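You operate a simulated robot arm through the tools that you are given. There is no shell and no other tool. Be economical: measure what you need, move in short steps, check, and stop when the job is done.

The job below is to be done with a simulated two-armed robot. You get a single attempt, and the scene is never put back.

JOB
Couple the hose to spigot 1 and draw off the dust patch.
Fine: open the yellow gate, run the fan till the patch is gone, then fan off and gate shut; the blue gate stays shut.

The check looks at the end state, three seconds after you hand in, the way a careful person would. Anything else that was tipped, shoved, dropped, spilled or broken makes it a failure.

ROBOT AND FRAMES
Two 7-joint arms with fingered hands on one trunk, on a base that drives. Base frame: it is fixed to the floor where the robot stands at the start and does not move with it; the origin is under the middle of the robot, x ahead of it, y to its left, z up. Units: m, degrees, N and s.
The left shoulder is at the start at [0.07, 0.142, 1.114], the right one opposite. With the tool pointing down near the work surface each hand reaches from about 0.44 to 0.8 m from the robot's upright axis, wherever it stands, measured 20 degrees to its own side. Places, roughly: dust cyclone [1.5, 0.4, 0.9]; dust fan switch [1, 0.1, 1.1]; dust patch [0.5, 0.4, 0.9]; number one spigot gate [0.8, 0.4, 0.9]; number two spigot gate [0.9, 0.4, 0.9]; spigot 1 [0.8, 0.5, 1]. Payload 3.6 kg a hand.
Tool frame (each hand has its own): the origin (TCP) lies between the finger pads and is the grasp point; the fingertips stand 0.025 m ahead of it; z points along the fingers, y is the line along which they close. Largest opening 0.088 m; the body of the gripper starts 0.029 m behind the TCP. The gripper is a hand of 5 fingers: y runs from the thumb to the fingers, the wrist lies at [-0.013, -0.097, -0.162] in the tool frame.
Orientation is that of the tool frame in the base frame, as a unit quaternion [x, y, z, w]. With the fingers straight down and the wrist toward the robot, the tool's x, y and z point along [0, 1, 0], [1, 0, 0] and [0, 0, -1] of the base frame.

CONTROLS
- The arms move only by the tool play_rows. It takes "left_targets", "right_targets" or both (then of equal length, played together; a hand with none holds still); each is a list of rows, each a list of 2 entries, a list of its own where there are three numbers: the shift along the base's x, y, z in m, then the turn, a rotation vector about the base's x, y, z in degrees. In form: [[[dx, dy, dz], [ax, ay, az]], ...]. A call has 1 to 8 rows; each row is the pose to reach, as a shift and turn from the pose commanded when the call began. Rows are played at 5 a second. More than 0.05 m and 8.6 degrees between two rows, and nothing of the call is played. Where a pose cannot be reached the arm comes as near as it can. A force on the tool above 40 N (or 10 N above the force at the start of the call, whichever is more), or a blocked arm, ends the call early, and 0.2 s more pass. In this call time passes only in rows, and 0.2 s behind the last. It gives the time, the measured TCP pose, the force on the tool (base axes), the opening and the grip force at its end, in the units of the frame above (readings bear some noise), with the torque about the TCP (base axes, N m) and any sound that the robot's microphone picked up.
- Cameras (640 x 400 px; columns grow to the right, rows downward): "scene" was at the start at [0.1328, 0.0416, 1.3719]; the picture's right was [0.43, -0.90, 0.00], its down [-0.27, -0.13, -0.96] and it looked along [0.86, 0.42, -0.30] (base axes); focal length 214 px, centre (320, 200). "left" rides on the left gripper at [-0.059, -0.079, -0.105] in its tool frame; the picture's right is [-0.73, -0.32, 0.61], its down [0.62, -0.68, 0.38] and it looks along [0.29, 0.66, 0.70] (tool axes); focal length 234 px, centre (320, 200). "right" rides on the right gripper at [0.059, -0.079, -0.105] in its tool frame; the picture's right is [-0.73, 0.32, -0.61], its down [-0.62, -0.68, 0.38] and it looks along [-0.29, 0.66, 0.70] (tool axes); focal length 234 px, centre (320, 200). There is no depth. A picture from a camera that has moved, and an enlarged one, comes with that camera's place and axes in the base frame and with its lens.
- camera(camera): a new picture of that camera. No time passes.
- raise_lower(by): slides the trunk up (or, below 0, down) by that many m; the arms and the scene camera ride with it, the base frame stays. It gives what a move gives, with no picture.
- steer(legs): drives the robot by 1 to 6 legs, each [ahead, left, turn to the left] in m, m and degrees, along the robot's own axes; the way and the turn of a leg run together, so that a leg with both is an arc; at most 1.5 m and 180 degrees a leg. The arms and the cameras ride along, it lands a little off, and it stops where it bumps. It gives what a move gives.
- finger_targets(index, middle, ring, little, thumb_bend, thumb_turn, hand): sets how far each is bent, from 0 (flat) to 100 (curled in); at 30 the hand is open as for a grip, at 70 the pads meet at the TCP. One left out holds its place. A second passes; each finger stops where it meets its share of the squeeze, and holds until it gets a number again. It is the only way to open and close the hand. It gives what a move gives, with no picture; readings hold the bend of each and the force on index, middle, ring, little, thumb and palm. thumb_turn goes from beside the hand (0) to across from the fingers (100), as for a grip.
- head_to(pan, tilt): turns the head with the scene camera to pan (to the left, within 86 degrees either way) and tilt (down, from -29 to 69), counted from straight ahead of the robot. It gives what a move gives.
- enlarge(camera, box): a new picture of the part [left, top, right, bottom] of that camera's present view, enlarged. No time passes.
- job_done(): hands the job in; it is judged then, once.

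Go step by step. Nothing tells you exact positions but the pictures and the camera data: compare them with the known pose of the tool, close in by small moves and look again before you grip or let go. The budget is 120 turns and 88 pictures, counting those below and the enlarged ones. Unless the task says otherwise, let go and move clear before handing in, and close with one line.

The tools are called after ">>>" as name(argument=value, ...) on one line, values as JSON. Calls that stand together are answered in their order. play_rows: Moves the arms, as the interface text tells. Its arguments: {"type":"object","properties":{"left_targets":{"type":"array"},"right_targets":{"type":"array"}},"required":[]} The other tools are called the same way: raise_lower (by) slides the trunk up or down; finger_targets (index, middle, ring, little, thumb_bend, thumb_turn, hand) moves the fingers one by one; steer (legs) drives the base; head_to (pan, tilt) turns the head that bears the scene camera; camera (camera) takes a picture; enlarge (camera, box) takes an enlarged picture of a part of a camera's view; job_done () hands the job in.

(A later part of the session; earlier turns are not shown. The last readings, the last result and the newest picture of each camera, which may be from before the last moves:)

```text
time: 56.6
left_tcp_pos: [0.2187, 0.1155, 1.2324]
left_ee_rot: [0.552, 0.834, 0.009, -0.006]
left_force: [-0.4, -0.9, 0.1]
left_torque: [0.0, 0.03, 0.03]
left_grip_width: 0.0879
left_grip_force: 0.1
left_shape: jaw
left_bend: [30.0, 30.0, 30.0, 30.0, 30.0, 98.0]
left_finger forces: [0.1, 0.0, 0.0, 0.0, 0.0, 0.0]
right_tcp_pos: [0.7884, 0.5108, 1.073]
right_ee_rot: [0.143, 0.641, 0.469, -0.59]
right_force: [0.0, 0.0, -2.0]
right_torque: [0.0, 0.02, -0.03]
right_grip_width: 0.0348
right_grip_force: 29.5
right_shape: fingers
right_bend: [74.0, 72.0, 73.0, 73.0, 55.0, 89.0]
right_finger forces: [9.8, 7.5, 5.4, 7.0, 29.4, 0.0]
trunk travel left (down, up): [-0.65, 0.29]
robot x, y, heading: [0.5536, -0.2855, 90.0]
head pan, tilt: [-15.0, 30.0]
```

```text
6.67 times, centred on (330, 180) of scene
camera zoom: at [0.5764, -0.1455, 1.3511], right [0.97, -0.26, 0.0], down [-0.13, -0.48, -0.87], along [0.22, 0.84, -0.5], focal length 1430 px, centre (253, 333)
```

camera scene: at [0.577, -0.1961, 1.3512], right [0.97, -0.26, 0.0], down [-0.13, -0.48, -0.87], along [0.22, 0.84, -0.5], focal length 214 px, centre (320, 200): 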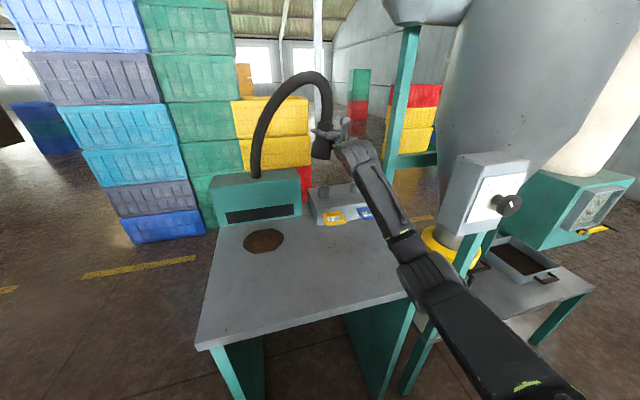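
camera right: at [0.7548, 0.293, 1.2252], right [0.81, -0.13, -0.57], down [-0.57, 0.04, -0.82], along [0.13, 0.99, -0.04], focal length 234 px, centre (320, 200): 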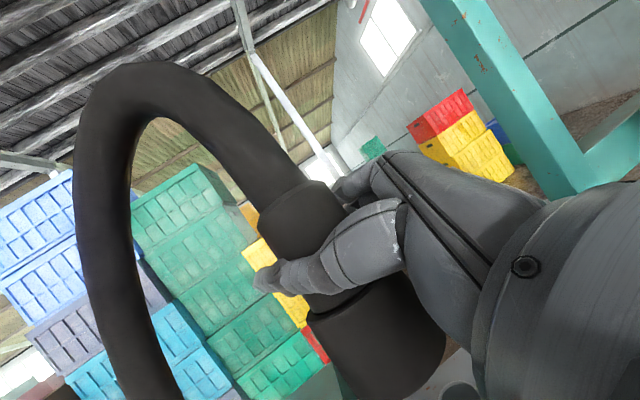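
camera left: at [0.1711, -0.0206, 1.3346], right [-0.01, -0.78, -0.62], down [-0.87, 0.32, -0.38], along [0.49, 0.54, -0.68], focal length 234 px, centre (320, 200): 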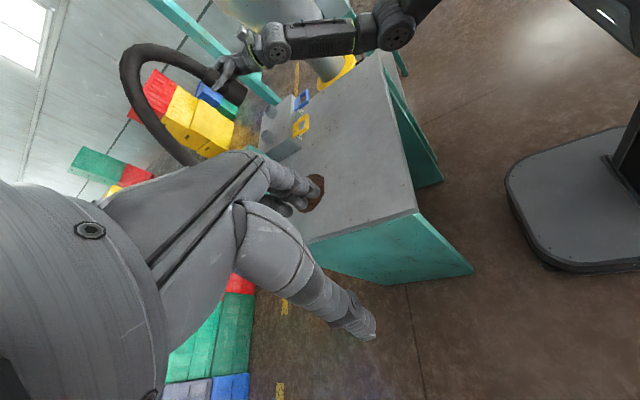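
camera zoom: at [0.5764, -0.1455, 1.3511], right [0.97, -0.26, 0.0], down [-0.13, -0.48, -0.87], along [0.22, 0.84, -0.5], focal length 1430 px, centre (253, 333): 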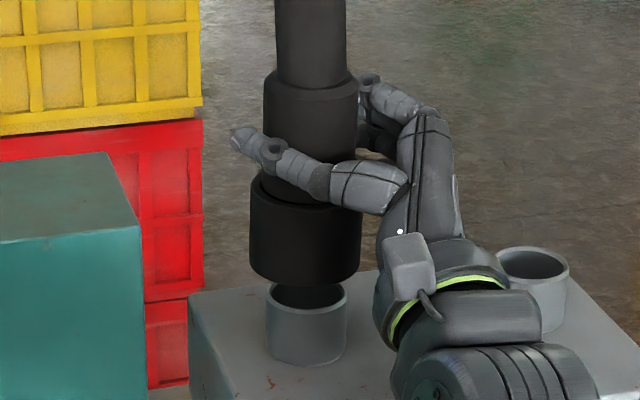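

Now parallel; remaining offset is about (-2, -7) mm. I'll shift and begin lowering gently, watching force.

>>> play_rows(right_targets=[[[-0.002, -0.007, 0], [0, 0, 0]], [[-0.002, -0.007, -0.008], [0, 0, 0]], [[-0.002, -0.007, -0.014], [0, 0, 0]]])

>>> enlarge(camera="left", box=[220, 80, 300, 150])

>>> enlarge(camera="scene", box=[300, 150, 360, 210])

```text
time: 57.4
left_tcp_pos: [0.2201, 0.115, 1.2329]
left_ee_rot: [0.552, 0.834, 0.009, -0.008]
left_force: [-0.3, 0.9, -0.6]
left_torque: [0.02, 0.0, -0.03]
left_grip_width: 0.0879
left_grip_force: 0.1
left_shape: jaw
left_bend: [30.0, 30.0, 30.0, 30.0, 30.0, 98.0]
left_finger forces: [0.0, 0.0, 0.0, 0.0, 0.0, 0.0]
right_tcp_pos: [0.7852, 0.5045, 1.0582]
right_ee_rot: [0.142, 0.642, 0.468, -0.591]
right_force: [-0.3, 0.5, -1.0]
right_torque: [0.02, -0.01, 0.0]
right_grip_width: 0.0347
right_grip_force: 29.4
right_shape: fingers
right_bend: [74.0, 72.0, 73.0, 73.0, 55.0, 89.0]
right_finger forces: [9.9, 7.4, 5.3, 6.9, 29.3, 0.1]
trunk travel left (down, up): [-0.65, 0.29]
robot x, y, heading: [0.554, -0.284, 90.0]
head pan, tilt: [-15.0, 30.0]
```

```text
5.71 times, centred on (260, 115) of left
camera zoom: at [0.1709, 0.0287, 1.3351], right [-0.01, -0.78, -0.63], down [-0.87, 0.32, -0.38], along [0.49, 0.54, -0.68], focal length 1338 px, centre (663, 686)
```

zoom: 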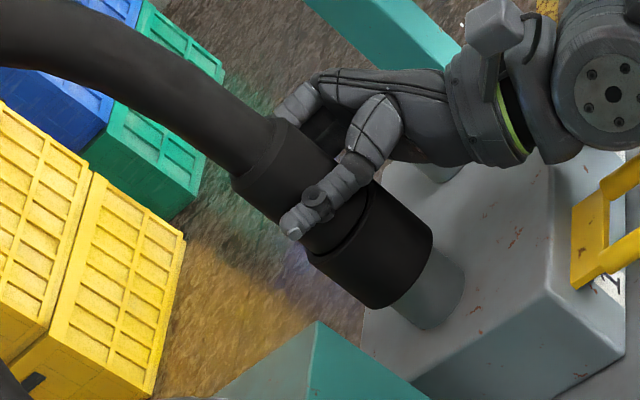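

```text
6.67 times, centred on (330, 180) of scene
camera zoom: at [0.5764, -0.1459, 1.3511], right [0.97, -0.26, 0.0], down [-0.13, -0.48, -0.87], along [0.22, 0.84, -0.5], focal length 1430 px, centre (253, 333)
```

zoom: 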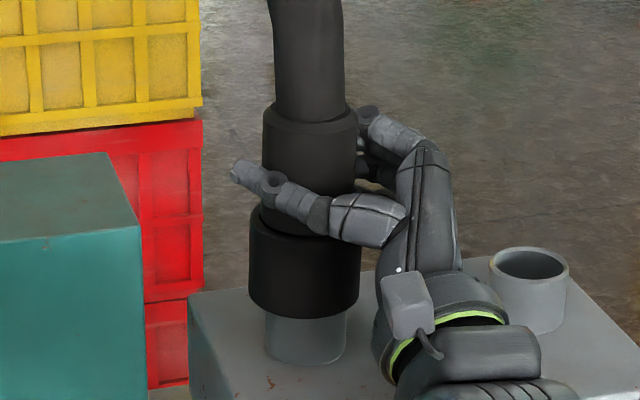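

Well centred over the spigot. Pressing on down.

>>> play_rows(right_targets=[[[0, 0, -0.008], [0, 0, 0]], [[0, 0, -0.016], [0, 0, 0]], [[0, 0, -0.024], [0, 0, 0]], [[0, 0, -0.032], [0, 0, 0]]])

>>> enlarge(camera="scene", box=[300, 150, 360, 210])

```text
time: 58.4
left_tcp_pos: [0.2172, 0.103, 1.2381]
left_ee_rot: [0.553, 0.833, 0.015, -0.009]
left_force: [-0.8, 0.1, 0.3]
left_torque: [-0.01, -0.02, -0.01]
left_grip_width: 0.0878
left_grip_force: 0.0
left_shape: jaw
left_bend: [30.0, 30.0, 30.0, 30.0, 30.0, 98.0]
left_finger forces: [0.0, 0.1, 0.1, 0.0, 0.0, 0.1]
right_tcp_pos: [0.7842, 0.4935, 1.0471]
right_ee_rot: [0.134, 0.637, 0.478, -0.591]
right_force: [3.8, 8.2, -5.0]
right_torque: [0.47, -0.26, -0.02]
right_grip_width: 0.0336
right_grip_force: 32.5
right_shape: fingers
right_bend: [74.0, 64.0, 73.0, 73.0, 55.0, 92.0]
right_finger forces: [8.1, 9.1, 8.4, 11.2, 28.3, 0.0]
trunk travel left (down, up): [-0.65, 0.29]
robot x, y, heading: [0.5548, -0.2875, 90.3]
head pan, tilt: [-15.0, 30.0]
```

```text
6.67 times, centred on (330, 180) of scene
camera zoom: at [0.573, -0.1606, 1.3543], right [0.97, -0.26, 0.0], down [-0.13, -0.47, -0.87], along [0.22, 0.84, -0.49], focal length 1430 px, centre (253, 333)
```

zoom: 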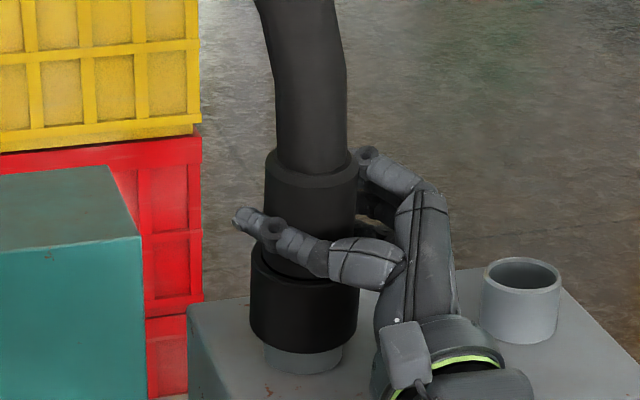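

The cuff is part way on, but the whole robot was pushed back slightly, so something is pressing. I'll look at the whole arm.

>>> camera(camera="left")

>>> camera(camera="scene")

```text
27 pictures are left
camera left: at [0.1677, 0.0144, 1.3391], right [-0.01, -0.77, -0.63], down [-0.87, 0.32, -0.37], along [0.49, 0.55, -0.68], focal length 234 px, centre (320, 200)
```

left: 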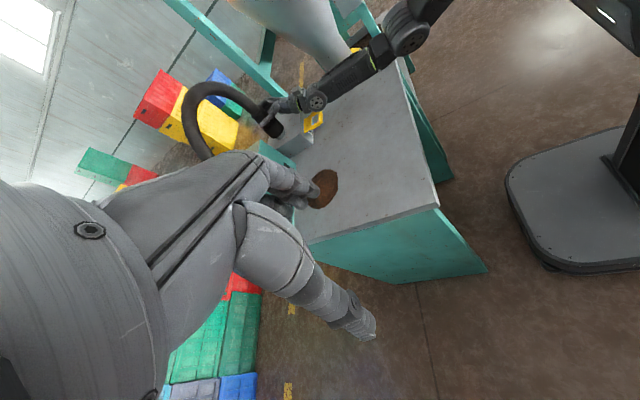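

```text
26 pictures are left
camera scene: at [0.573, -0.1606, 1.3543], right [0.97, -0.26, 0.0], down [-0.13, -0.47, -0.87], along [0.22, 0.84, -0.49], focal length 214 px, centre (320, 200)
```

scene: 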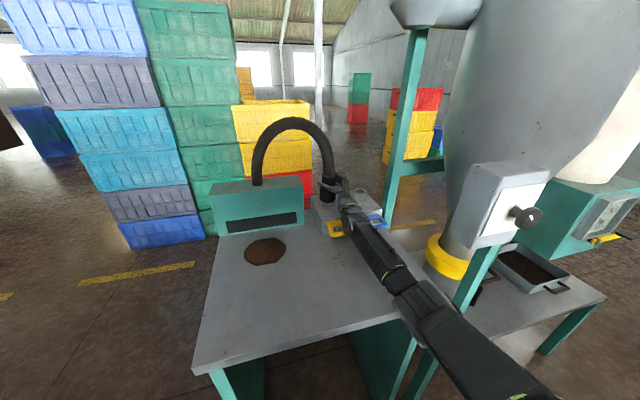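

The tool's own force isn't upward, so the forearm or elbow is resting on the table edge. I'll raise the trunk 0.1 m (lifting the cuff straight off again) so the elbow sits higher, then bring the hand back down the same vertical line.

>>> raise_lower(by=0.1)

```text
time: 59.7
left_tcp_pos: [0.2194, 0.1149, 1.3333]
left_ee_rot: [0.552, 0.834, 0.01, -0.008]
left_force: [0.7, -0.4, -0.5]
left_torque: [0.0, -0.08, 0.0]
left_grip_width: 0.0876
left_grip_force: 0.1
left_shape: jaw
left_bend: [30.0, 30.0, 30.0, 30.0, 30.0, 98.0]
left_finger forces: [0.1, 0.0, 0.1, 0.0, 0.0, 0.0]
right_tcp_pos: [0.7849, 0.5029, 1.1269]
right_ee_rot: [0.141, 0.642, 0.469, -0.589]
right_force: [0.1, 0.6, -1.1]
right_torque: [-0.01, -0.04, 0.01]
right_grip_width: 0.0348
right_grip_force: 29.1
right_shape: fingers
right_bend: [74.0, 73.0, 73.0, 74.0, 55.0, 89.0]
right_finger forces: [9.8, 7.2, 5.6, 7.2, 29.6, 0.1]
trunk travel left (down, up): [-0.75, 0.19]
robot x, y, heading: [0.5573, -0.2826, 90.1]
head pan, tilt: [-15.0, 30.0]
```

>>> play_rows(right_targets=[[[0, 0.0015, -0.03], [0, 0, 0]], [[0, 0.0015, -0.055], [0, 0, 0]]])

>>> camera(camera="scene")

>>> enlarge(camera="left", box=[200, 70, 340, 200])

```text
time: 60.3
left_tcp_pos: [0.2189, 0.1154, 1.3323]
left_ee_rot: [0.552, 0.834, 0.01, -0.007]
left_force: [-0.5, -0.1, 1.2]
left_torque: [-0.02, 0.0, 0.02]
left_grip_width: 0.0878
left_grip_force: 0.1
left_shape: jaw
left_bend: [30.0, 30.0, 30.0, 30.0, 30.0, 98.0]
left_finger forces: [0.0, 0.1, 0.0, 0.1, 0.0, 0.1]
right_tcp_pos: [0.7848, 0.506, 1.0732]
right_ee_rot: [0.141, 0.642, 0.469, -0.59]
right_force: [0.3, 0.3, -0.8]
right_torque: [0.03, -0.01, 0.01]
right_grip_width: 0.0348
right_grip_force: 29.5
right_shape: fingers
right_bend: [74.0, 73.0, 73.0, 74.0, 55.0, 89.0]
right_finger forces: [9.7, 7.1, 5.6, 7.2, 29.3, 0.1]
trunk travel left (down, up): [-0.75, 0.19]
robot x, y, heading: [0.5549, -0.2868, 90.0]
head pan, tilt: [-15.0, 30.0]
```

```text
25 pictures are left
camera scene: at [0.576, -0.1456, 1.4511], right [0.97, -0.26, 0.0], down [-0.13, -0.48, -0.87], along [0.22, 0.84, -0.5], focal length 214 px, centre (320, 200)
```

scene: 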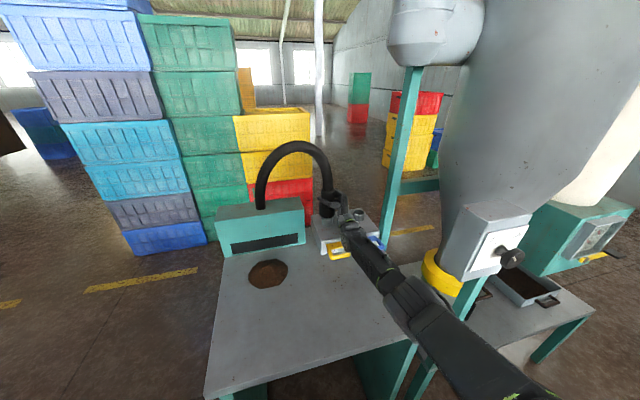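

```text
3.08 times, centred on (270, 135) of left
camera zoom: at [0.1705, 0.0289, 1.4349], right [-0.01, -0.78, -0.63], down [-0.87, 0.32, -0.38], along [0.49, 0.54, -0.68], focal length 720 px, centre (474, 400)
```

zoom: 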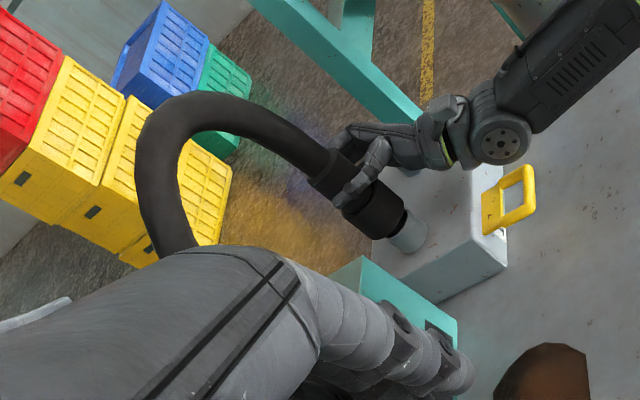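

Elbow posture is higher and the cuff hovers aligned over the rim. Lowering again.

>>> play_rows(right_targets=[[[0, -0.0015, -0.012], [0, 0, 0]], [[0, -0.0015, -0.022], [0, 0, 0]], [[0, -0.0015, -0.032], [0, 0, 0]], [[0, -0.0015, -0.042], [0, 0, 0]]])

>>> enlarge(camera="scene", box=[290, 160, 390, 260])

```text
time: 61.3
left_tcp_pos: [0.2202, 0.1127, 1.3344]
left_ee_rot: [0.552, 0.834, 0.011, -0.006]
left_force: [0.3, 0.1, -0.1]
left_torque: [-0.02, 0.02, 0.01]
left_grip_width: 0.0878
left_grip_force: 0.0
left_shape: jaw
left_bend: [30.0, 30.0, 30.0, 30.0, 30.0, 98.0]
left_finger forces: [0.0, 0.1, 0.0, 0.0, 0.0, 0.0]
right_tcp_pos: [0.7851, 0.4981, 1.0439]
right_ee_rot: [0.139, 0.64, 0.471, -0.591]
right_force: [1.7, 6.8, -0.6]
right_torque: [0.41, -0.09, 0.02]
right_grip_width: 0.0338
right_grip_force: 31.2
right_shape: fingers
right_bend: [74.0, 72.0, 73.0, 73.0, 55.0, 91.0]
right_finger forces: [8.3, 8.3, 7.4, 10.1, 27.7, 0.1]
right hand out of reach, approached as far as the arm can: row 3, 4
trunk travel left (down, up): [-0.75, 0.19]
robot x, y, heading: [0.5581, -0.2804, 90.0]
head pan, tilt: [-15.0, 30.0]
```

```text
4.00 times, centred on (340, 210) of scene
camera zoom: at [0.5759, -0.1487, 1.4519], right [0.97, -0.26, 0.0], down [-0.13, -0.48, -0.87], along [0.22, 0.84, -0.5], focal length 858 px, centre (240, 160)
```

zoom: 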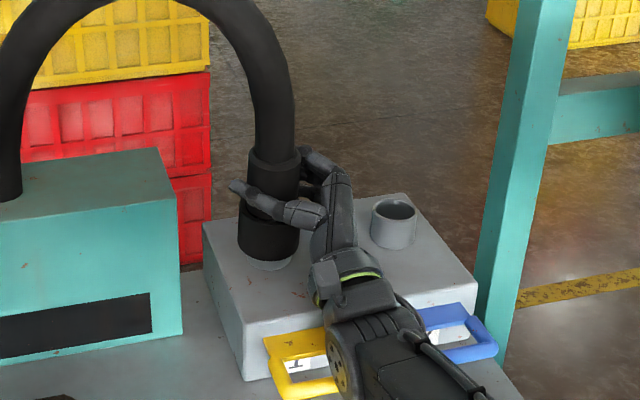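

I see the cause: with the roll I gave it, the wrist hangs about 8 cm below the grip, and the palm is bearing on the manifold's front edge. The cuff is already about 3 cm on the spigot, so I'll let go, back off and re-grip with the wrist high.

>>> finger_targets(hand="right", index=30, middle=30, ring=30, little=30, thumb_bend=30, thumb_turn=98)

>>> enlarge(camera="scene", box=[290, 160, 390, 260])

```text
time: 62.3
left_tcp_pos: [0.2201, 0.1102, 1.3347]
left_ee_rot: [0.551, 0.834, 0.011, -0.007]
left_force: [-0.2, -0.1, 0.0]
left_torque: [0.03, 0.03, 0.04]
left_grip_width: 0.088
left_grip_force: 0.0
left_shape: jaw
left_bend: [30.0, 30.0, 30.0, 30.0, 30.0, 98.0]
left_finger forces: [0.1, 0.0, 0.0, 0.1, 0.1, 0.0]
right_tcp_pos: [0.7867, 0.4957, 1.0428]
right_ee_rot: [0.14, 0.64, 0.471, -0.591]
right_force: [0.1, -0.4, 0.2]
right_torque: [-0.01, 0.01, 0.01]
right_grip_width: 0.0846
right_grip_force: 0.0
right_shape: fingers
right_bend: [30.0, 30.0, 30.0, 30.0, 30.0, 96.0]
right_finger forces: [0.1, 0.0, 0.0, 0.0, 0.1, 0.0]
trunk travel left (down, up): [-0.75, 0.19]
robot x, y, heading: [0.5539, -0.2853, 89.9]
head pan, tilt: [-15.0, 30.0]
```

```text
4.00 times, centred on (340, 210) of scene
camera zoom: at [0.5762, -0.1517, 1.4519], right [0.97, -0.26, 0.0], down [-0.13, -0.48, -0.87], along [0.22, 0.84, -0.5], focal length 858 px, centre (240, 160)
```

zoom: 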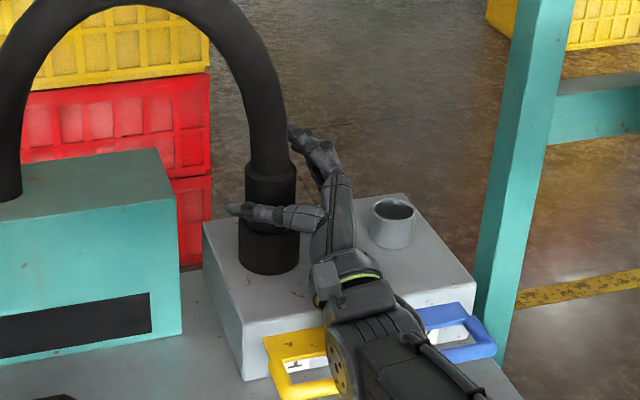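

On release the cuff dropped the rest of the way and sits fully on spigot 1. I'll back the hand out along its pointing line, slightly rising.

>>> play_rows(right_targets=[[[0, 0, 0.02], [0, 0, 0]], [[0.022, -0.027, 0.03], [0, 0, 0]], [[0.045, -0.054, 0.035], [0, 0, 0]], [[0.067, -0.08, 0.04], [0, 0, 0]], [[0.09, -0.108, 0.05], [0, 0, 0]], [[0.1, -0.14, 0.07], [0, 0, 0]]])

>>> enlarge(camera="scene", box=[240, 120, 440, 280])

```text
time: 63.7
left_tcp_pos: [0.2189, 0.113, 1.332]
left_ee_rot: [0.551, 0.834, 0.011, -0.006]
left_force: [-0.5, -0.1, -0.6]
left_torque: [0.02, -0.02, 0.03]
left_grip_width: 0.0879
left_grip_force: 0.0
left_shape: jaw
left_bend: [30.0, 30.0, 30.0, 30.0, 30.0, 98.0]
left_finger forces: [0.0, 0.0, 0.0, 0.0, 0.0, 0.0]
right_tcp_pos: [0.8846, 0.357, 1.1102]
right_ee_rot: [0.141, 0.642, 0.469, -0.59]
right_force: [-0.9, -0.3, 0.4]
right_torque: [0.02, 0.03, 0.02]
right_grip_width: 0.0845
right_grip_force: 0.0
right_shape: fingers
right_bend: [30.0, 30.0, 30.0, 30.0, 30.0, 96.0]
right_finger forces: [0.0, 0.0, 0.1, 0.0, 0.0, 0.0]
trunk travel left (down, up): [-0.75, 0.19]
robot x, y, heading: [0.5563, -0.2884, 90.2]
head pan, tilt: [-15.0, 30.0]
```

```text
2.50 times, centred on (340, 200) of scene
camera zoom: at [0.5764, -0.1476, 1.4513], right [0.97, -0.26, 0.0], down [-0.13, -0.48, -0.87], along [0.22, 0.84, -0.5], focal length 536 px, centre (270, 200)
```

zoom: 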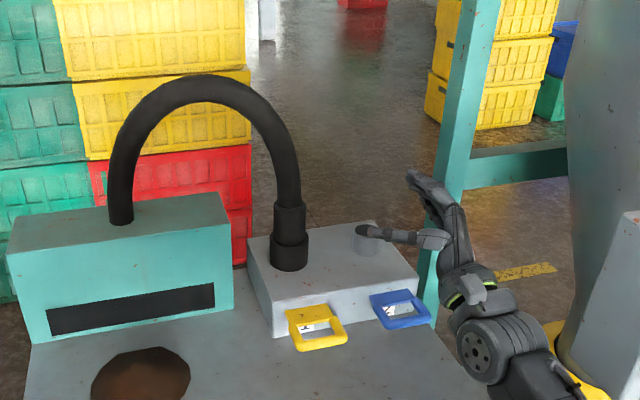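

The cuff is seated upright on spigot 1 and nothing else has moved. For the yellow gate I'll turn the right hand to point down with thumb and fingers either side of the loop, well above the table.

>>> play_rows(right_targets=[[[0, -0.01, 0.03], [-7.2, -0.8, -3.4]], [[0, -0.02, 0.06], [-14.5, -1.7, -6.9]], [[0, -0.03, 0.09], [-21.7, -2.5, -10.3]], [[0, -0.03, 0.11], [-29, -3.3, -13.7]], [[0, -0.03, 0.11], [-36.2, -4.1, -17.1]], [[0, -0.03, 0.11], [-43.4, -5, -20.6]], [[0, -0.03, 0.11], [-50.7, -5.8, -24]], [[-0.01, -0.03, 0.11], [-57.9, -6.6, -27.4]]])

>>> play_rows(right_targets=[[[-0.015, 0, 0], [-7.2, -0.8, -3.4]], [[-0.03, 0, 0], [-14.5, -1.7, -6.9]], [[-0.045, 0, 0], [-21.7, -2.5, -10.3]], [[-0.06, 0, 0], [-29, -3.3, -13.7]], [[-0.075, 0, 0], [-36.2, -4.1, -17.1]], [[-0.09, 0, 0], [-43.5, -5, -20.6]]])

```text
time: 65.5
left_tcp_pos: [0.224, 0.1152, 1.3344]
left_ee_rot: [0.552, 0.834, 0.01, -0.008]
left_force: [-0.2, -0.2, -0.8]
left_torque: [0.0, 0.03, -0.04]
left_grip_width: 0.0878
left_grip_force: 0.0
left_shape: jaw
left_bend: [30.0, 30.0, 30.0, 30.0, 30.0, 98.0]
left_finger forces: [0.0, 0.0, 0.1, 0.0, 0.0, 0.0]
right_tcp_pos: [0.8907, 0.3476, 1.2107]
right_ee_rot: [0.523, 0.768, 0.23, -0.29]
right_force: [0.3, 0.3, 0.3]
right_torque: [0.01, -0.01, 0.01]
right_grip_width: 0.0849
right_grip_force: 0.0
right_shape: fingers
right_bend: [30.0, 30.0, 30.0, 30.0, 30.0, 96.0]
right_finger forces: [0.0, 0.0, 0.0, 0.0, 0.1, 0.0]
right hand out of reach, approached as far as the arm can: row 7, 8
trunk travel left (down, up): [-0.75, 0.19]
robot x, y, heading: [0.5541, -0.2834, 90.2]
head pan, tilt: [-15.0, 30.0]
```

```text
time: 66.9
left_tcp_pos: [0.2185, 0.1109, 1.3336]
left_ee_rot: [0.551, 0.834, 0.012, -0.006]
left_force: [-0.8, -0.8, 0.1]
left_torque: [0.05, 0.01, 0.04]
left_grip_width: 0.0877
left_grip_force: 0.1
left_shape: jaw
left_bend: [30.0, 30.0, 30.0, 30.0, 30.0, 98.0]
left_finger forces: [0.0, 0.0, 0.0, 0.0, 0.0, 0.0]
right_tcp_pos: [0.8183, 0.3384, 1.2111]
right_ee_rot: [0.709, 0.705, 0.004, 0.0]
right_force: [-0.9, 0.6, -0.4]
right_torque: [0.0, -0.06, 0.01]
right_grip_width: 0.0851
right_grip_force: 0.1
right_shape: fingers
right_bend: [30.0, 30.0, 30.0, 30.0, 30.0, 96.0]
right_finger forces: [0.0, 0.0, 0.0, 0.0, 0.0, 0.0]
right hand out of reach, approached as far as the arm can: row 1, 2, 3, 4, 5, 6
trunk travel left (down, up): [-0.75, 0.19]
robot x, y, heading: [0.5537, -0.2845, 90.2]
head pan, tilt: [-15.0, 30.0]
```

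>>> play_rows(right_targets=[[[0, 0.01, -0.045], [0, 0, 0]], [[0, 0.02, -0.09], [0, 0, 0]], [[0, 0.03, -0.135], [0, 0, 0]], [[0, 0.035, -0.18], [0, 0, 0]]])

>>> enlarge(camera="scene", box=[270, 170, 430, 290])

>>> camera(camera="right")

```text
time: 67.9
left_tcp_pos: [0.2204, 0.1161, 1.3331]
left_ee_rot: [0.551, 0.834, 0.01, -0.007]
left_force: [0.4, -0.2, 0.0]
left_torque: [-0.02, -0.02, -0.01]
left_grip_width: 0.0877
left_grip_force: 0.0
left_shape: jaw
left_bend: [30.0, 30.0, 30.0, 30.0, 30.0, 98.0]
left_finger forces: [0.0, 0.0, 0.1, 0.1, 0.0, 0.0]
right_tcp_pos: [0.8197, 0.3782, 1.0268]
right_ee_rot: [0.707, 0.707, 0.001, 0.001]
right_force: [0.5, 0.7, 0.5]
right_torque: [-0.01, 0.05, -0.04]
right_grip_width: 0.0851
right_grip_force: 0.1
right_shape: fingers
right_bend: [30.0, 30.0, 30.0, 30.0, 30.0, 96.0]
right_finger forces: [0.0, 0.0, 0.1, 0.0, 0.0, 0.0]
trunk travel left (down, up): [-0.75, 0.19]
robot x, y, heading: [0.5526, -0.2836, 90.2]
head pan, tilt: [-15.0, 30.0]
```

```text
3.33 times, centred on (350, 230) of scene
camera zoom: at [0.5769, -0.1449, 1.4511], right [0.97, -0.26, 0.0], down [-0.13, -0.48, -0.87], along [0.22, 0.84, -0.5], focal length 715 px, centre (220, 100)
```

zoom: 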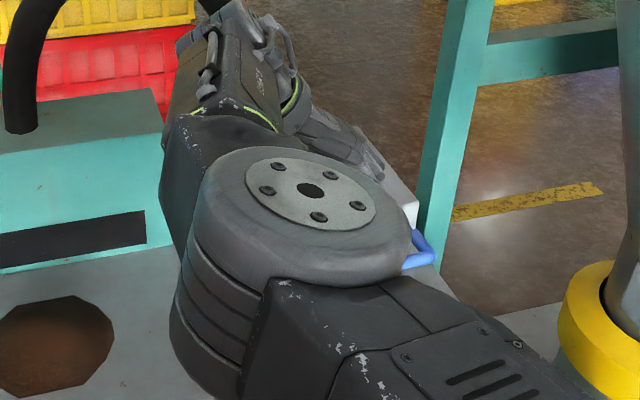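

```text
19 pictures are left
camera right: at [0.7401, 0.4374, 1.1323], right [0.32, -0.73, 0.61], down [-0.68, -0.62, -0.38], along [0.66, -0.29, -0.69], focal length 234 px, centre (320, 200)
```

right: 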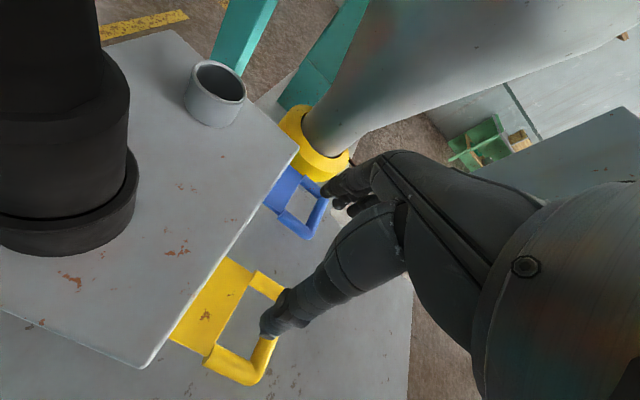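

The hand camera shows the yellow loop clearly. Triangulated, its plate is at z≈0.93 with the hole centred near [0.778, 0.363]. I'll half-close the hand so the thumb goes into the hole and the fingers go outside the right-hand arm of the loop.

>>> finger_targets(hand="right", index=47, middle=47, ring=47, little=47, thumb_bend=45)

>>> play_rows(right_targets=[[[-0.015, -0.017, -0.02], [0, 0, 0]], [[-0.015, -0.017, -0.05], [0, 0, 0]]])

>>> enlarge(camera="right", box=[160, 150, 420, 400])

```text
time: 68.9
left_tcp_pos: [0.2195, 0.115, 1.3328]
left_ee_rot: [0.551, 0.834, 0.009, -0.007]
left_force: [0.5, 0.1, 0.7]
left_torque: [-0.01, -0.03, -0.02]
left_grip_width: 0.0876
left_grip_force: 0.1
left_shape: jaw
left_bend: [30.0, 30.0, 30.0, 30.0, 30.0, 98.0]
left_finger forces: [0.0, 0.1, 0.1, 0.0, 0.0, 0.1]
right_tcp_pos: [0.8189, 0.3774, 1.0277]
right_ee_rot: [0.707, 0.707, 0.001, 0.001]
right_force: [0.3, 0.5, -0.4]
right_torque: [0.01, -0.02, -0.01]
right_grip_width: 0.051
right_grip_force: 0.1
right_shape: fingers
right_bend: [47.0, 47.0, 47.0, 47.0, 45.0, 97.0]
right_finger forces: [0.0, 0.0, 0.0, 0.1, 0.1, 0.0]
trunk travel left (down, up): [-0.75, 0.19]
robot x, y, heading: [0.5542, -0.2843, 90.2]
head pan, tilt: [-15.0, 30.0]
```

```text
time: 69.5
left_tcp_pos: [0.2202, 0.117, 1.3337]
left_ee_rot: [0.552, 0.834, 0.009, -0.007]
left_force: [0.1, -0.6, -0.1]
left_torque: [-0.02, 0.0, -0.01]
left_grip_width: 0.0877
left_grip_force: 0.0
left_shape: jaw
left_bend: [30.0, 30.0, 30.0, 30.0, 30.0, 98.0]
left_finger forces: [0.0, 0.0, 0.0, 0.0, 0.0, 0.0]
right_tcp_pos: [0.8032, 0.3609, 0.9765]
right_ee_rot: [0.708, 0.706, -0.001, 0.001]
right_force: [-0.6, 0.3, -0.2]
right_torque: [-0.01, 0.0, -0.02]
right_grip_width: 0.0506
right_grip_force: 0.0
right_shape: fingers
right_bend: [47.0, 47.0, 47.0, 47.0, 45.0, 97.0]
right_finger forces: [0.0, 0.0, 0.0, 0.1, 0.1, 0.0]
right hand out of reach, approached as far as the arm can: row 1
trunk travel left (down, up): [-0.75, 0.19]
robot x, y, heading: [0.552, -0.2846, 90.0]
head pan, tilt: [-15.0, 30.0]
```

```text
1.60 times, centred on (290, 275) of right
camera zoom: at [0.7256, 0.4216, 1.0823], right [0.32, -0.72, 0.61], down [-0.68, -0.62, -0.38], along [0.66, -0.29, -0.69], focal length 375 px, centre (368, 80)
```

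zoom: 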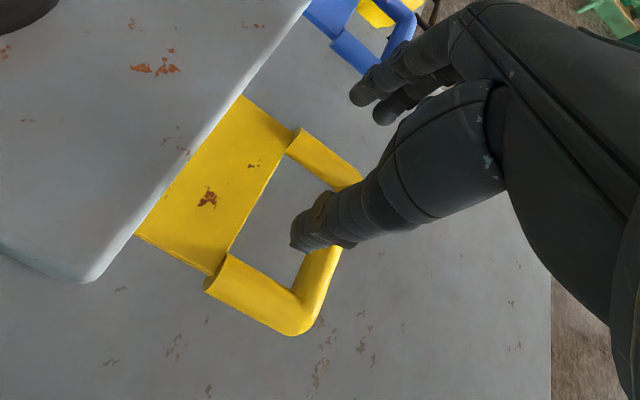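

The thumb is over the hole and the fingers are between the two loops, clear of the blue one. I'll shift 6 mm and descend.

>>> play_rows(right_targets=[[[0.006, 0, -0.01], [0, 0, 0]], [[0.006, 0, -0.03], [0, 0, 0]], [[0.006, 0, -0.052], [0, 0, 0]]])

>>> enlarge(camera="right", box=[160, 150, 420, 400])

```text
time: 70.3
left_tcp_pos: [0.2192, 0.1154, 1.3331]
left_ee_rot: [0.552, 0.834, 0.009, -0.007]
left_force: [-0.8, 0.2, -0.2]
left_torque: [0.0, -0.03, 0.01]
left_grip_width: 0.088
left_grip_force: 0.1
left_shape: jaw
left_bend: [30.0, 30.0, 30.0, 30.0, 30.0, 98.0]
left_finger forces: [0.1, 0.0, 0.1, 0.0, 0.1, 0.0]
right_tcp_pos: [0.8111, 0.359, 0.9261]
right_ee_rot: [0.708, 0.706, 0.001, 0.001]
right_force: [0.5, -0.3, -0.3]
right_torque: [0.0, -0.04, 0.0]
right_grip_width: 0.0506
right_grip_force: 0.0
right_shape: fingers
right_bend: [47.0, 47.0, 47.0, 47.0, 45.0, 97.0]
right_finger forces: [0.0, 0.0, 0.0, 0.0, 0.0, 0.1]
trunk travel left (down, up): [-0.75, 0.19]
robot x, y, heading: [0.5517, -0.284, 90.5]
head pan, tilt: [-15.0, 30.0]
```

```text
1.60 times, centred on (290, 275) of right
camera zoom: at [0.7317, 0.4185, 1.0316], right [0.32, -0.73, 0.61], down [-0.68, -0.62, -0.38], along [0.66, -0.29, -0.69], focal length 375 px, centre (368, 80)
```

zoom: 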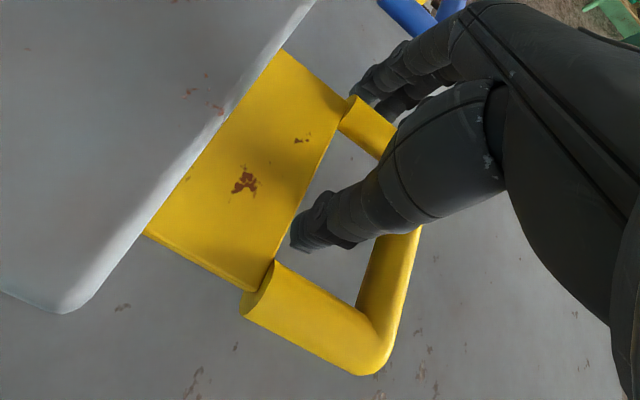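

The thumb is in the hole and the fingers are outside the right arm of the loop. Pinching.

>>> finger_targets(hand="right", index=66, middle=66, ring=66, little=66, thumb_bend=66)

>>> play_rows(right_targets=[[[0, -0.01, 0], [0, 0, 0]], [[0, -0.025, 0], [0, 0, 0]], [[0, -0.04, 0], [0, 0, 0]]])

>>> camera(camera="right")

```text
time: 71.3
left_tcp_pos: [0.2205, 0.1147, 1.3331]
left_ee_rot: [0.551, 0.835, 0.009, -0.006]
left_force: [-0.5, 0.6, 0.4]
left_torque: [0.0, 0.03, -0.01]
left_grip_width: 0.0879
left_grip_force: 0.2
left_shape: jaw
left_bend: [30.0, 30.0, 30.0, 30.0, 30.0, 98.0]
left_finger forces: [0.0, 0.0, 0.0, 0.1, 0.0, 0.1]
right_tcp_pos: [0.8112, 0.3591, 0.9269]
right_ee_rot: [0.707, 0.707, 0.001, 0.001]
right_force: [0.4, -0.4, -0.2]
right_torque: [-0.03, 0.01, 0.0]
right_grip_width: 0.0072
right_grip_force: 0.1
right_shape: fingers
right_bend: [66.0, 66.0, 66.0, 66.0, 66.0, 100.0]
right_finger forces: [0.0, 0.1, 0.1, 0.0, 0.0, 0.0]
trunk travel left (down, up): [-0.75, 0.19]
robot x, y, heading: [0.5533, -0.2846, 90.3]
head pan, tilt: [-15.0, 30.0]
```

```text
time: 72.1
left_tcp_pos: [0.2179, 0.1142, 1.3323]
left_ee_rot: [0.551, 0.834, 0.01, -0.006]
left_force: [0.4, 0.6, 0.2]
left_torque: [-0.01, -0.02, -0.05]
left_grip_width: 0.0879
left_grip_force: 0.1
left_shape: jaw
left_bend: [30.0, 30.0, 30.0, 30.0, 30.0, 98.0]
left_finger forces: [0.0, 0.0, 0.0, 0.2, 0.1, 0.0]
right_tcp_pos: [0.8178, 0.3454, 0.9235]
right_ee_rot: [0.707, 0.707, 0.001, 0.002]
right_force: [-5.4, 2.9, 1.4]
right_torque: [-0.01, 0.03, -0.02]
right_grip_width: 0.0105
right_grip_force: 2.6
right_shape: fingers
right_bend: [66.0, 66.0, 66.0, 66.0, 64.0, 99.0]
right_finger forces: [0.0, 0.1, 0.1, 0.0, 5.7, 0.0]
right hand out of reach, approached as far as the arm can: row 2, 3
trunk travel left (down, up): [-0.75, 0.19]
robot x, y, heading: [0.5527, -0.2854, 90.5]
head pan, tilt: [-15.0, 30.0]
```

```text
16 pictures are left
camera right: at [0.7381, 0.405, 1.0283], right [0.32, -0.73, 0.61], down [-0.68, -0.62, -0.38], along [0.66, -0.29, -0.69], focal length 234 px, centre (320, 200)
```

right: 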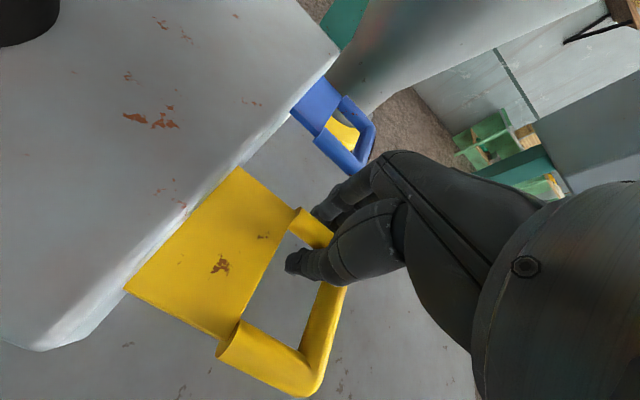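

The arm itself can't fold further, so I'll pull by driving the base straight back with the thumb hooked in the loop.

>>> steer(legs=[[-0.05, 0, 0]])

>>> camera(camera="right")

```text
time: 73.0
left_tcp_pos: [0.2188, 0.067, 1.3317]
left_ee_rot: [0.552, 0.834, 0.01, -0.005]
left_force: [-0.4, -0.4, 0.5]
left_torque: [0.06, -0.01, 0.0]
left_grip_width: 0.0879
left_grip_force: 0.1
left_shape: jaw
left_bend: [30.0, 30.0, 30.0, 30.0, 30.0, 98.0]
left_finger forces: [0.1, 0.0, 0.0, 0.1, 0.1, 0.0]
right_tcp_pos: [0.817, 0.2981, 0.9217]
right_ee_rot: [0.708, 0.706, 0.0, 0.001]
right_force: [-3.5, 21.0, -3.8]
right_torque: [-0.25, -0.08, -0.43]
right_grip_width: 0.0136
right_grip_force: 12.5
right_shape: fingers
right_bend: [66.0, 66.0, 66.0, 66.0, 64.0, 88.0]
right_finger forces: [0.0, 0.0, 0.0, 0.0, 24.9, 0.0]
trunk travel left (down, up): [-0.75, 0.19]
robot x, y, heading: [0.5546, -0.3347, 90.0]
head pan, tilt: [-15.0, 30.0]
```

```text
15 pictures are left
camera right: at [0.7389, 0.357, 1.0271], right [0.32, -0.73, 0.61], down [-0.68, -0.62, -0.38], along [0.66, -0.29, -0.69], focal length 234 px, centre (320, 200)
```

right: 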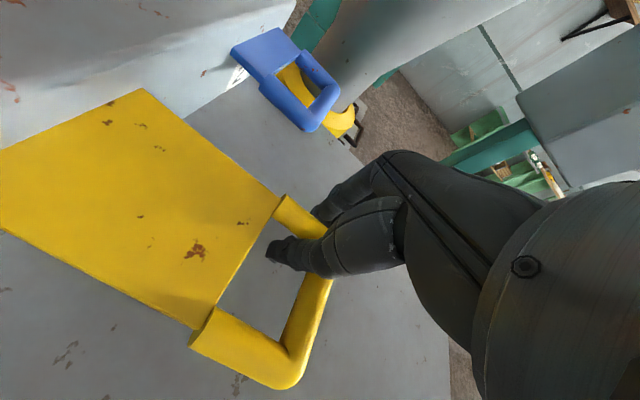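

The gate plate has come out about 4–5 cm with a 21 N pull. I'll draw a little more to see whether it is at its stop.

>>> steer(legs=[[-0.015, 0, 0]])

>>> camera(camera="right")

```text
time: 73.9
left_tcp_pos: [0.2185, 0.0579, 1.3313]
left_ee_rot: [0.55, 0.835, 0.006, -0.006]
left_force: [0.5, -0.6, -0.5]
left_torque: [-0.01, 0.01, 0.01]
left_grip_width: 0.0877
left_grip_force: 0.0
left_shape: jaw
left_bend: [30.0, 30.0, 30.0, 30.0, 30.0, 98.0]
left_finger forces: [0.1, 0.0, 0.0, 0.0, 0.1, 0.1]
right_tcp_pos: [0.8159, 0.2947, 0.923]
right_ee_rot: [0.703, 0.711, 0.005, -0.005]
right_force: [-0.5, 25.5, -5.2]
right_torque: [-0.27, -0.06, -0.5]
right_grip_width: 0.0149
right_grip_force: 14.3
right_shape: fingers
right_bend: [66.0, 66.0, 66.0, 66.0, 64.0, 85.0]
right_finger forces: [0.1, 0.0, 0.1, 0.0, 28.3, 0.0]
trunk travel left (down, up): [-0.75, 0.19]
robot x, y, heading: [0.5567, -0.3491, 90.1]
head pan, tilt: [-15.0, 30.0]
stopped in leg 1: the force on the tool passed its limit at 44 N (the readings are from after the stop); the commanded pose is now the measured one
```

```text
14 pictures are left
camera right: at [0.7368, 0.351, 1.029], right [0.33, -0.73, 0.6], down [-0.67, -0.63, -0.39], along [0.66, -0.27, -0.7], focal length 234 px, centre (320, 200)
```

right: 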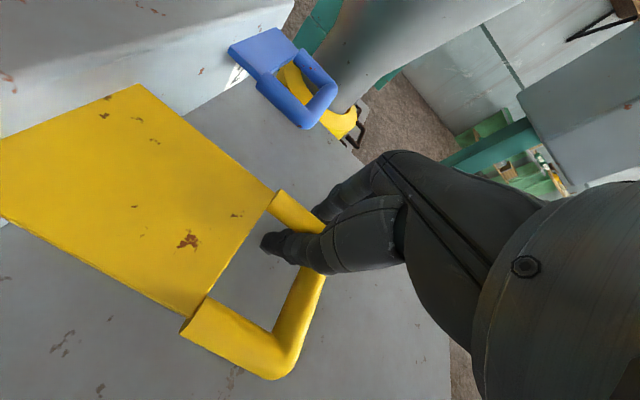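

It's at its stop (44 N spike, no further travel), so the yellow gate is fully open. I'll ease off, open the fingers a little and lift straight out.

>>> play_rows(right_targets=[[[0, 0.008, 0], [0, 0, 0]]])

>>> finger_targets(hand="right", index=47, middle=47, ring=47, little=47, thumb_bend=50, thumb_turn=98)

>>> play_rows(right_targets=[[[0, 0, 0.02], [0, 0, 0]], [[0, 0, 0.05], [0, 0, 0]], [[0, 0, 0.09], [0, 0, 0]], [[0, 0, 0.13], [0, 0, 0]], [[0, 0, 0.17], [0, 0, 0]], [[0, 0, 0.21], [0, 0, 0]]])

>>> camera(camera="scene")

```text
time: 74.3
left_tcp_pos: [0.2194, 0.0545, 1.3317]
left_ee_rot: [0.55, 0.835, 0.008, -0.005]
left_force: [0.2, 0.9, 0.0]
left_torque: [0.02, 0.0, -0.01]
left_grip_width: 0.0878
left_grip_force: 0.0
left_shape: jaw
left_bend: [30.0, 30.0, 30.0, 30.0, 30.0, 98.0]
left_finger forces: [0.0, 0.1, 0.0, 0.1, 0.0, 0.0]
right_tcp_pos: [0.8157, 0.2991, 0.9226]
right_ee_rot: [0.704, 0.71, 0.004, -0.003]
right_force: [-1.7, 15.0, -7.6]
right_torque: [-0.15, -0.17, -0.27]
right_grip_width: 0.0117
right_grip_force: 9.4
right_shape: fingers
right_bend: [66.0, 66.0, 66.0, 66.0, 65.0, 89.0]
right_finger forces: [0.0, 0.0, 0.0, 0.0, 18.6, 0.0]
trunk travel left (down, up): [-0.75, 0.19]
robot x, y, heading: [0.5543, -0.3495, 89.9]
head pan, tilt: [-15.0, 30.0]
```

```text
time: 75.3
left_tcp_pos: [0.2204, 0.0563, 1.3323]
left_ee_rot: [0.55, 0.835, 0.007, -0.006]
left_force: [0.4, 0.1, 0.7]
left_torque: [0.02, -0.02, -0.01]
left_grip_width: 0.0881
left_grip_force: 0.0
left_shape: jaw
left_bend: [30.0, 30.0, 30.0, 30.0, 30.0, 98.0]
left_finger forces: [0.0, 0.0, 0.1, 0.0, 0.0, 0.1]
right_tcp_pos: [0.8186, 0.2981, 0.9231]
right_ee_rot: [0.704, 0.71, 0.003, -0.004]
right_force: [8.4, 17.9, -3.5]
right_torque: [-0.15, -0.03, -0.49]
right_grip_width: 0.0381
right_grip_force: 8.7
right_shape: fingers
right_bend: [47.0, 47.0, 47.0, 47.0, 55.0, 89.0]
right_finger forces: [0.1, 0.0, 0.0, 0.1, 17.4, 0.0]
trunk travel left (down, up): [-0.75, 0.19]
robot x, y, heading: [0.5527, -0.3508, 90.2]
head pan, tilt: [-15.0, 30.0]
```

```text
time: 76.7
left_tcp_pos: [0.2182, 0.0508, 1.332]
left_ee_rot: [0.551, 0.834, 0.01, -0.006]
left_force: [0.2, -0.3, -0.6]
left_torque: [0.0, 0.03, 0.01]
left_grip_width: 0.0877
left_grip_force: 0.0
left_shape: jaw
left_bend: [30.0, 30.0, 30.0, 30.0, 30.0, 98.0]
left_finger forces: [0.1, 0.1, 0.0, 0.1, 0.0, 0.1]
right_tcp_pos: [0.815, 0.2954, 1.1375]
right_ee_rot: [0.704, 0.71, 0.006, -0.005]
right_force: [-0.1, 0.0, -0.8]
right_torque: [0.01, 0.01, -0.02]
right_grip_width: 0.0445
right_grip_force: 0.1
right_shape: fingers
right_bend: [47.0, 47.0, 47.0, 47.0, 50.0, 98.0]
right_finger forces: [0.1, 0.1, 0.0, 0.1, 0.1, 0.1]
right hand out of reach, approached as far as the arm can: row 3, 4, 5
trunk travel left (down, up): [-0.75, 0.19]
robot x, y, heading: [0.5532, -0.3464, 90.2]
head pan, tilt: [-15.0, 30.0]
```

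```text
13 pictures are left
camera scene: at [0.5758, -0.2106, 1.4512], right [0.97, -0.25, 0.0], down [-0.13, -0.48, -0.87], along [0.22, 0.84, -0.5], focal length 214 px, centre (320, 200)
```

scene: 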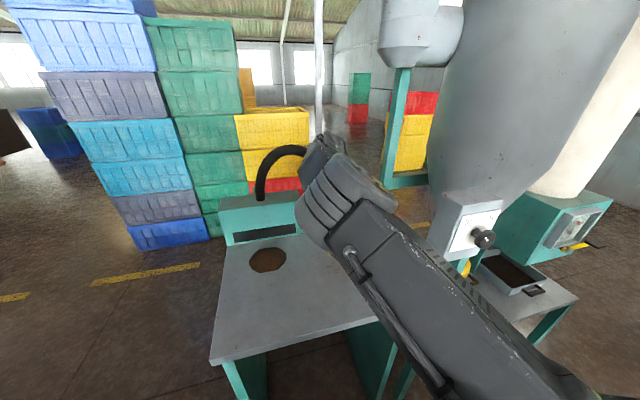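

The gate is open, and the view is clear toward the fan switch. Three views put the knob at about [1.006, 0.035, 1.143], facing -y. I'll back the base off and shift right, then turn the hand to point at the knob, pre-rolled 45° for a clockwise twist.

>>> steer(legs=[[-0.44, 0, 0], [0, -0.19, 0]])

>>> play_rows(right_targets=[[[0, 0, 0], [7.1, -2.9, 2.9]], [[0, 0, 0], [14.2, -5.9, 5.9]], [[0, 0, 0], [21.2, -8.8, 8.8]], [[0, 0, 0], [28.3, -11.7, 11.7]], [[0, 0, 0], [35.4, -14.7, 14.7]], [[0, 0, 0], [42.5, -17.6, 17.6]], [[0, 0, 0], [49.6, -20.5, 20.5]], [[0, 0, 0], [56.7, -23.5, 23.5]]])

>>> play_rows(right_targets=[[[0, 0, 0], [7.1, -2.9, 2.9]], [[0, 0, 0], [14.2, -5.9, 5.9]], [[0, 0, 0], [21.2, -8.8, 8.8]], [[0, 0, 0], [28.2, -11.7, 11.7]]])

>>> head_to(pan=-20, tilt=25)

>>> camera(camera="scene")

```text
time: 80.5
left_tcp_pos: [0.4076, -0.3849, 1.3317]
left_ee_rot: [0.55, 0.835, 0.01, -0.005]
left_force: [-0.5, -0.6, 0.9]
left_torque: [0.0, -0.03, -0.02]
left_grip_width: 0.0876
left_grip_force: 0.0
left_shape: jaw
left_bend: [30.0, 30.0, 30.0, 30.0, 30.0, 98.0]
left_finger forces: [0.0, 0.1, 0.0, 0.0, 0.0, 0.0]
right_tcp_pos: [1.0048, -0.1395, 1.1374]
right_ee_rot: [0.703, 0.711, 0.006, -0.003]
right_force: [0.0, 0.8, -0.3]
right_torque: [0.0, -0.02, 0.02]
right_grip_width: 0.0444
right_grip_force: 0.1
right_shape: fingers
right_bend: [47.0, 47.0, 47.0, 47.0, 50.0, 98.0]
right_finger forces: [0.0, 0.1, 0.0, 0.0, 0.0, 0.0]
trunk travel left (down, up): [-0.75, 0.19]
robot x, y, heading: [0.7427, -0.7837, 90.2]
head pan, tilt: [-15.0, 30.0]
```

```text
time: 82.3
left_tcp_pos: [0.4101, -0.3873, 1.333]
left_ee_rot: [0.551, 0.835, 0.01, -0.007]
left_force: [-0.1, -0.2, -0.4]
left_torque: [-0.04, 0.0, -0.08]
left_grip_width: 0.0878
left_grip_force: 0.0
left_shape: jaw
left_bend: [30.0, 30.0, 30.0, 30.0, 30.0, 98.0]
left_finger forces: [0.1, 0.1, 0.1, 0.0, 0.0, 0.0]
right_tcp_pos: [1.082, -0.1019, 1.1333]
right_ee_rot: [0.449, 0.732, 0.473, -0.199]
right_force: [0.6, -0.3, -0.1]
right_torque: [0.0, -0.01, -0.02]
right_grip_width: 0.0451
right_grip_force: 0.0
right_shape: fingers
right_bend: [47.0, 47.0, 47.0, 47.0, 50.0, 98.0]
right_finger forces: [0.0, 0.0, 0.1, 0.0, 0.1, 0.1]
right hand out of reach, approached as far as the arm can: row 1, 2, 3, 4, 5, 6, 7, 8
trunk travel left (down, up): [-0.75, 0.19]
robot x, y, heading: [0.7444, -0.7857, 90.2]
head pan, tilt: [-15.0, 30.0]
```

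```text
time: 83.3
left_tcp_pos: [0.4089, -0.3847, 1.3322]
left_ee_rot: [0.551, 0.835, 0.01, -0.006]
left_force: [0.1, 0.5, 0.6]
left_torque: [0.04, -0.01, 0.0]
left_grip_width: 0.0878
left_grip_force: 0.1
left_shape: jaw
left_bend: [30.0, 30.0, 30.0, 30.0, 30.0, 98.0]
left_finger forces: [0.1, 0.0, 0.0, 0.0, 0.0, 0.0]
right_tcp_pos: [1.0821, -0.0989, 1.1298]
right_ee_rot: [0.263, 0.652, 0.657, -0.273]
right_force: [1.2, 0.1, 0.0]
right_torque: [0.05, 0.0, -0.02]
right_grip_width: 0.0448
right_grip_force: 0.0
right_shape: fingers
right_bend: [47.0, 47.0, 47.0, 47.0, 50.0, 98.0]
right_finger forces: [0.1, 0.1, 0.0, 0.0, 0.0, 0.1]
trunk travel left (down, up): [-0.75, 0.19]
robot x, y, heading: [0.7456, -0.781, 90.0]
head pan, tilt: [-15.0, 30.0]
```

```text
time: 84.0
left_tcp_pos: [0.4093, -0.3845, 1.3333]
left_ee_rot: [0.55, 0.835, 0.01, -0.006]
left_force: [-0.3, 0.1, 0.1]
left_torque: [0.02, -0.03, 0.02]
left_grip_width: 0.088
left_grip_force: 0.0
left_shape: jaw
left_bend: [30.0, 30.0, 30.0, 30.0, 30.0, 98.0]
left_finger forces: [0.0, 0.1, 0.1, 0.0, 0.1, 0.1]
right_tcp_pos: [1.082, -0.1002, 1.1313]
right_ee_rot: [0.263, 0.652, 0.657, -0.272]
right_force: [0.4, 0.0, 0.3]
right_torque: [-0.02, 0.0, 0.0]
right_grip_width: 0.0451
right_grip_force: 0.1
right_shape: fingers
right_bend: [47.0, 47.0, 47.0, 47.0, 50.0, 98.0]
right_finger forces: [0.1, 0.1, 0.0, 0.0, 0.0, 0.0]
trunk travel left (down, up): [-0.75, 0.19]
robot x, y, heading: [0.743, -0.7783, 90.2]
head pan, tilt: [-20.0, 25.0]
```

```text
12 pictures are left
camera scene: at [0.7749, -0.6466, 1.4591], right [0.94, -0.34, 0.0], down [-0.14, -0.4, -0.91], along [0.3, 0.85, -0.42], focal length 214 px, centre (320, 200)
```

scene: 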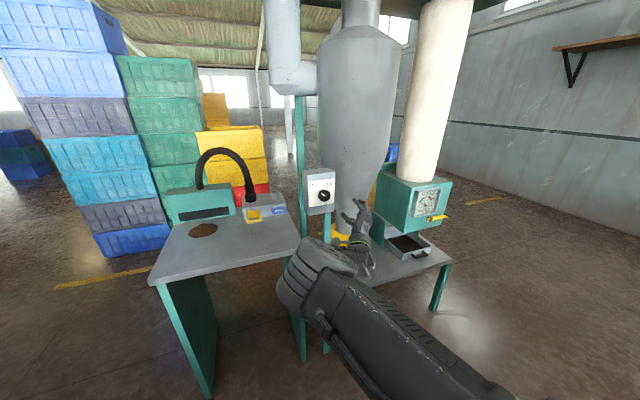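

>>> enlarge(camera="scene", box=[285, 150, 395, 260])

>>> camera(camera="right")

```text
3.64 times, centred on (340, 205) of scene
camera zoom: at [0.7749, -0.6466, 1.4591], right [0.94, -0.34, 0.0], down [-0.14, -0.4, -0.91], along [0.3, 0.85, -0.42], focal length 780 px, centre (247, 182)
```

zoom: 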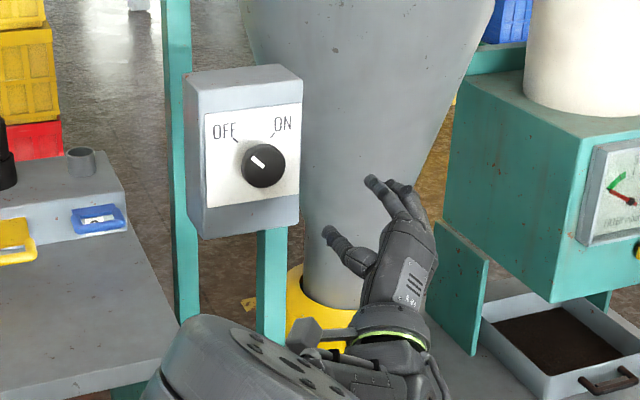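

```text
10 pictures are left
camera right: at [0.9858, -0.2043, 1.1158], right [0.75, -0.6, -0.28], down [-0.04, 0.39, -0.92], along [0.66, 0.7, 0.27], focal length 234 px, centre (320, 200)
```

right: 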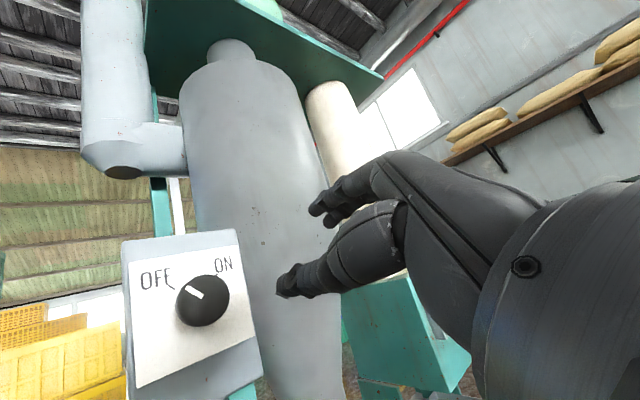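

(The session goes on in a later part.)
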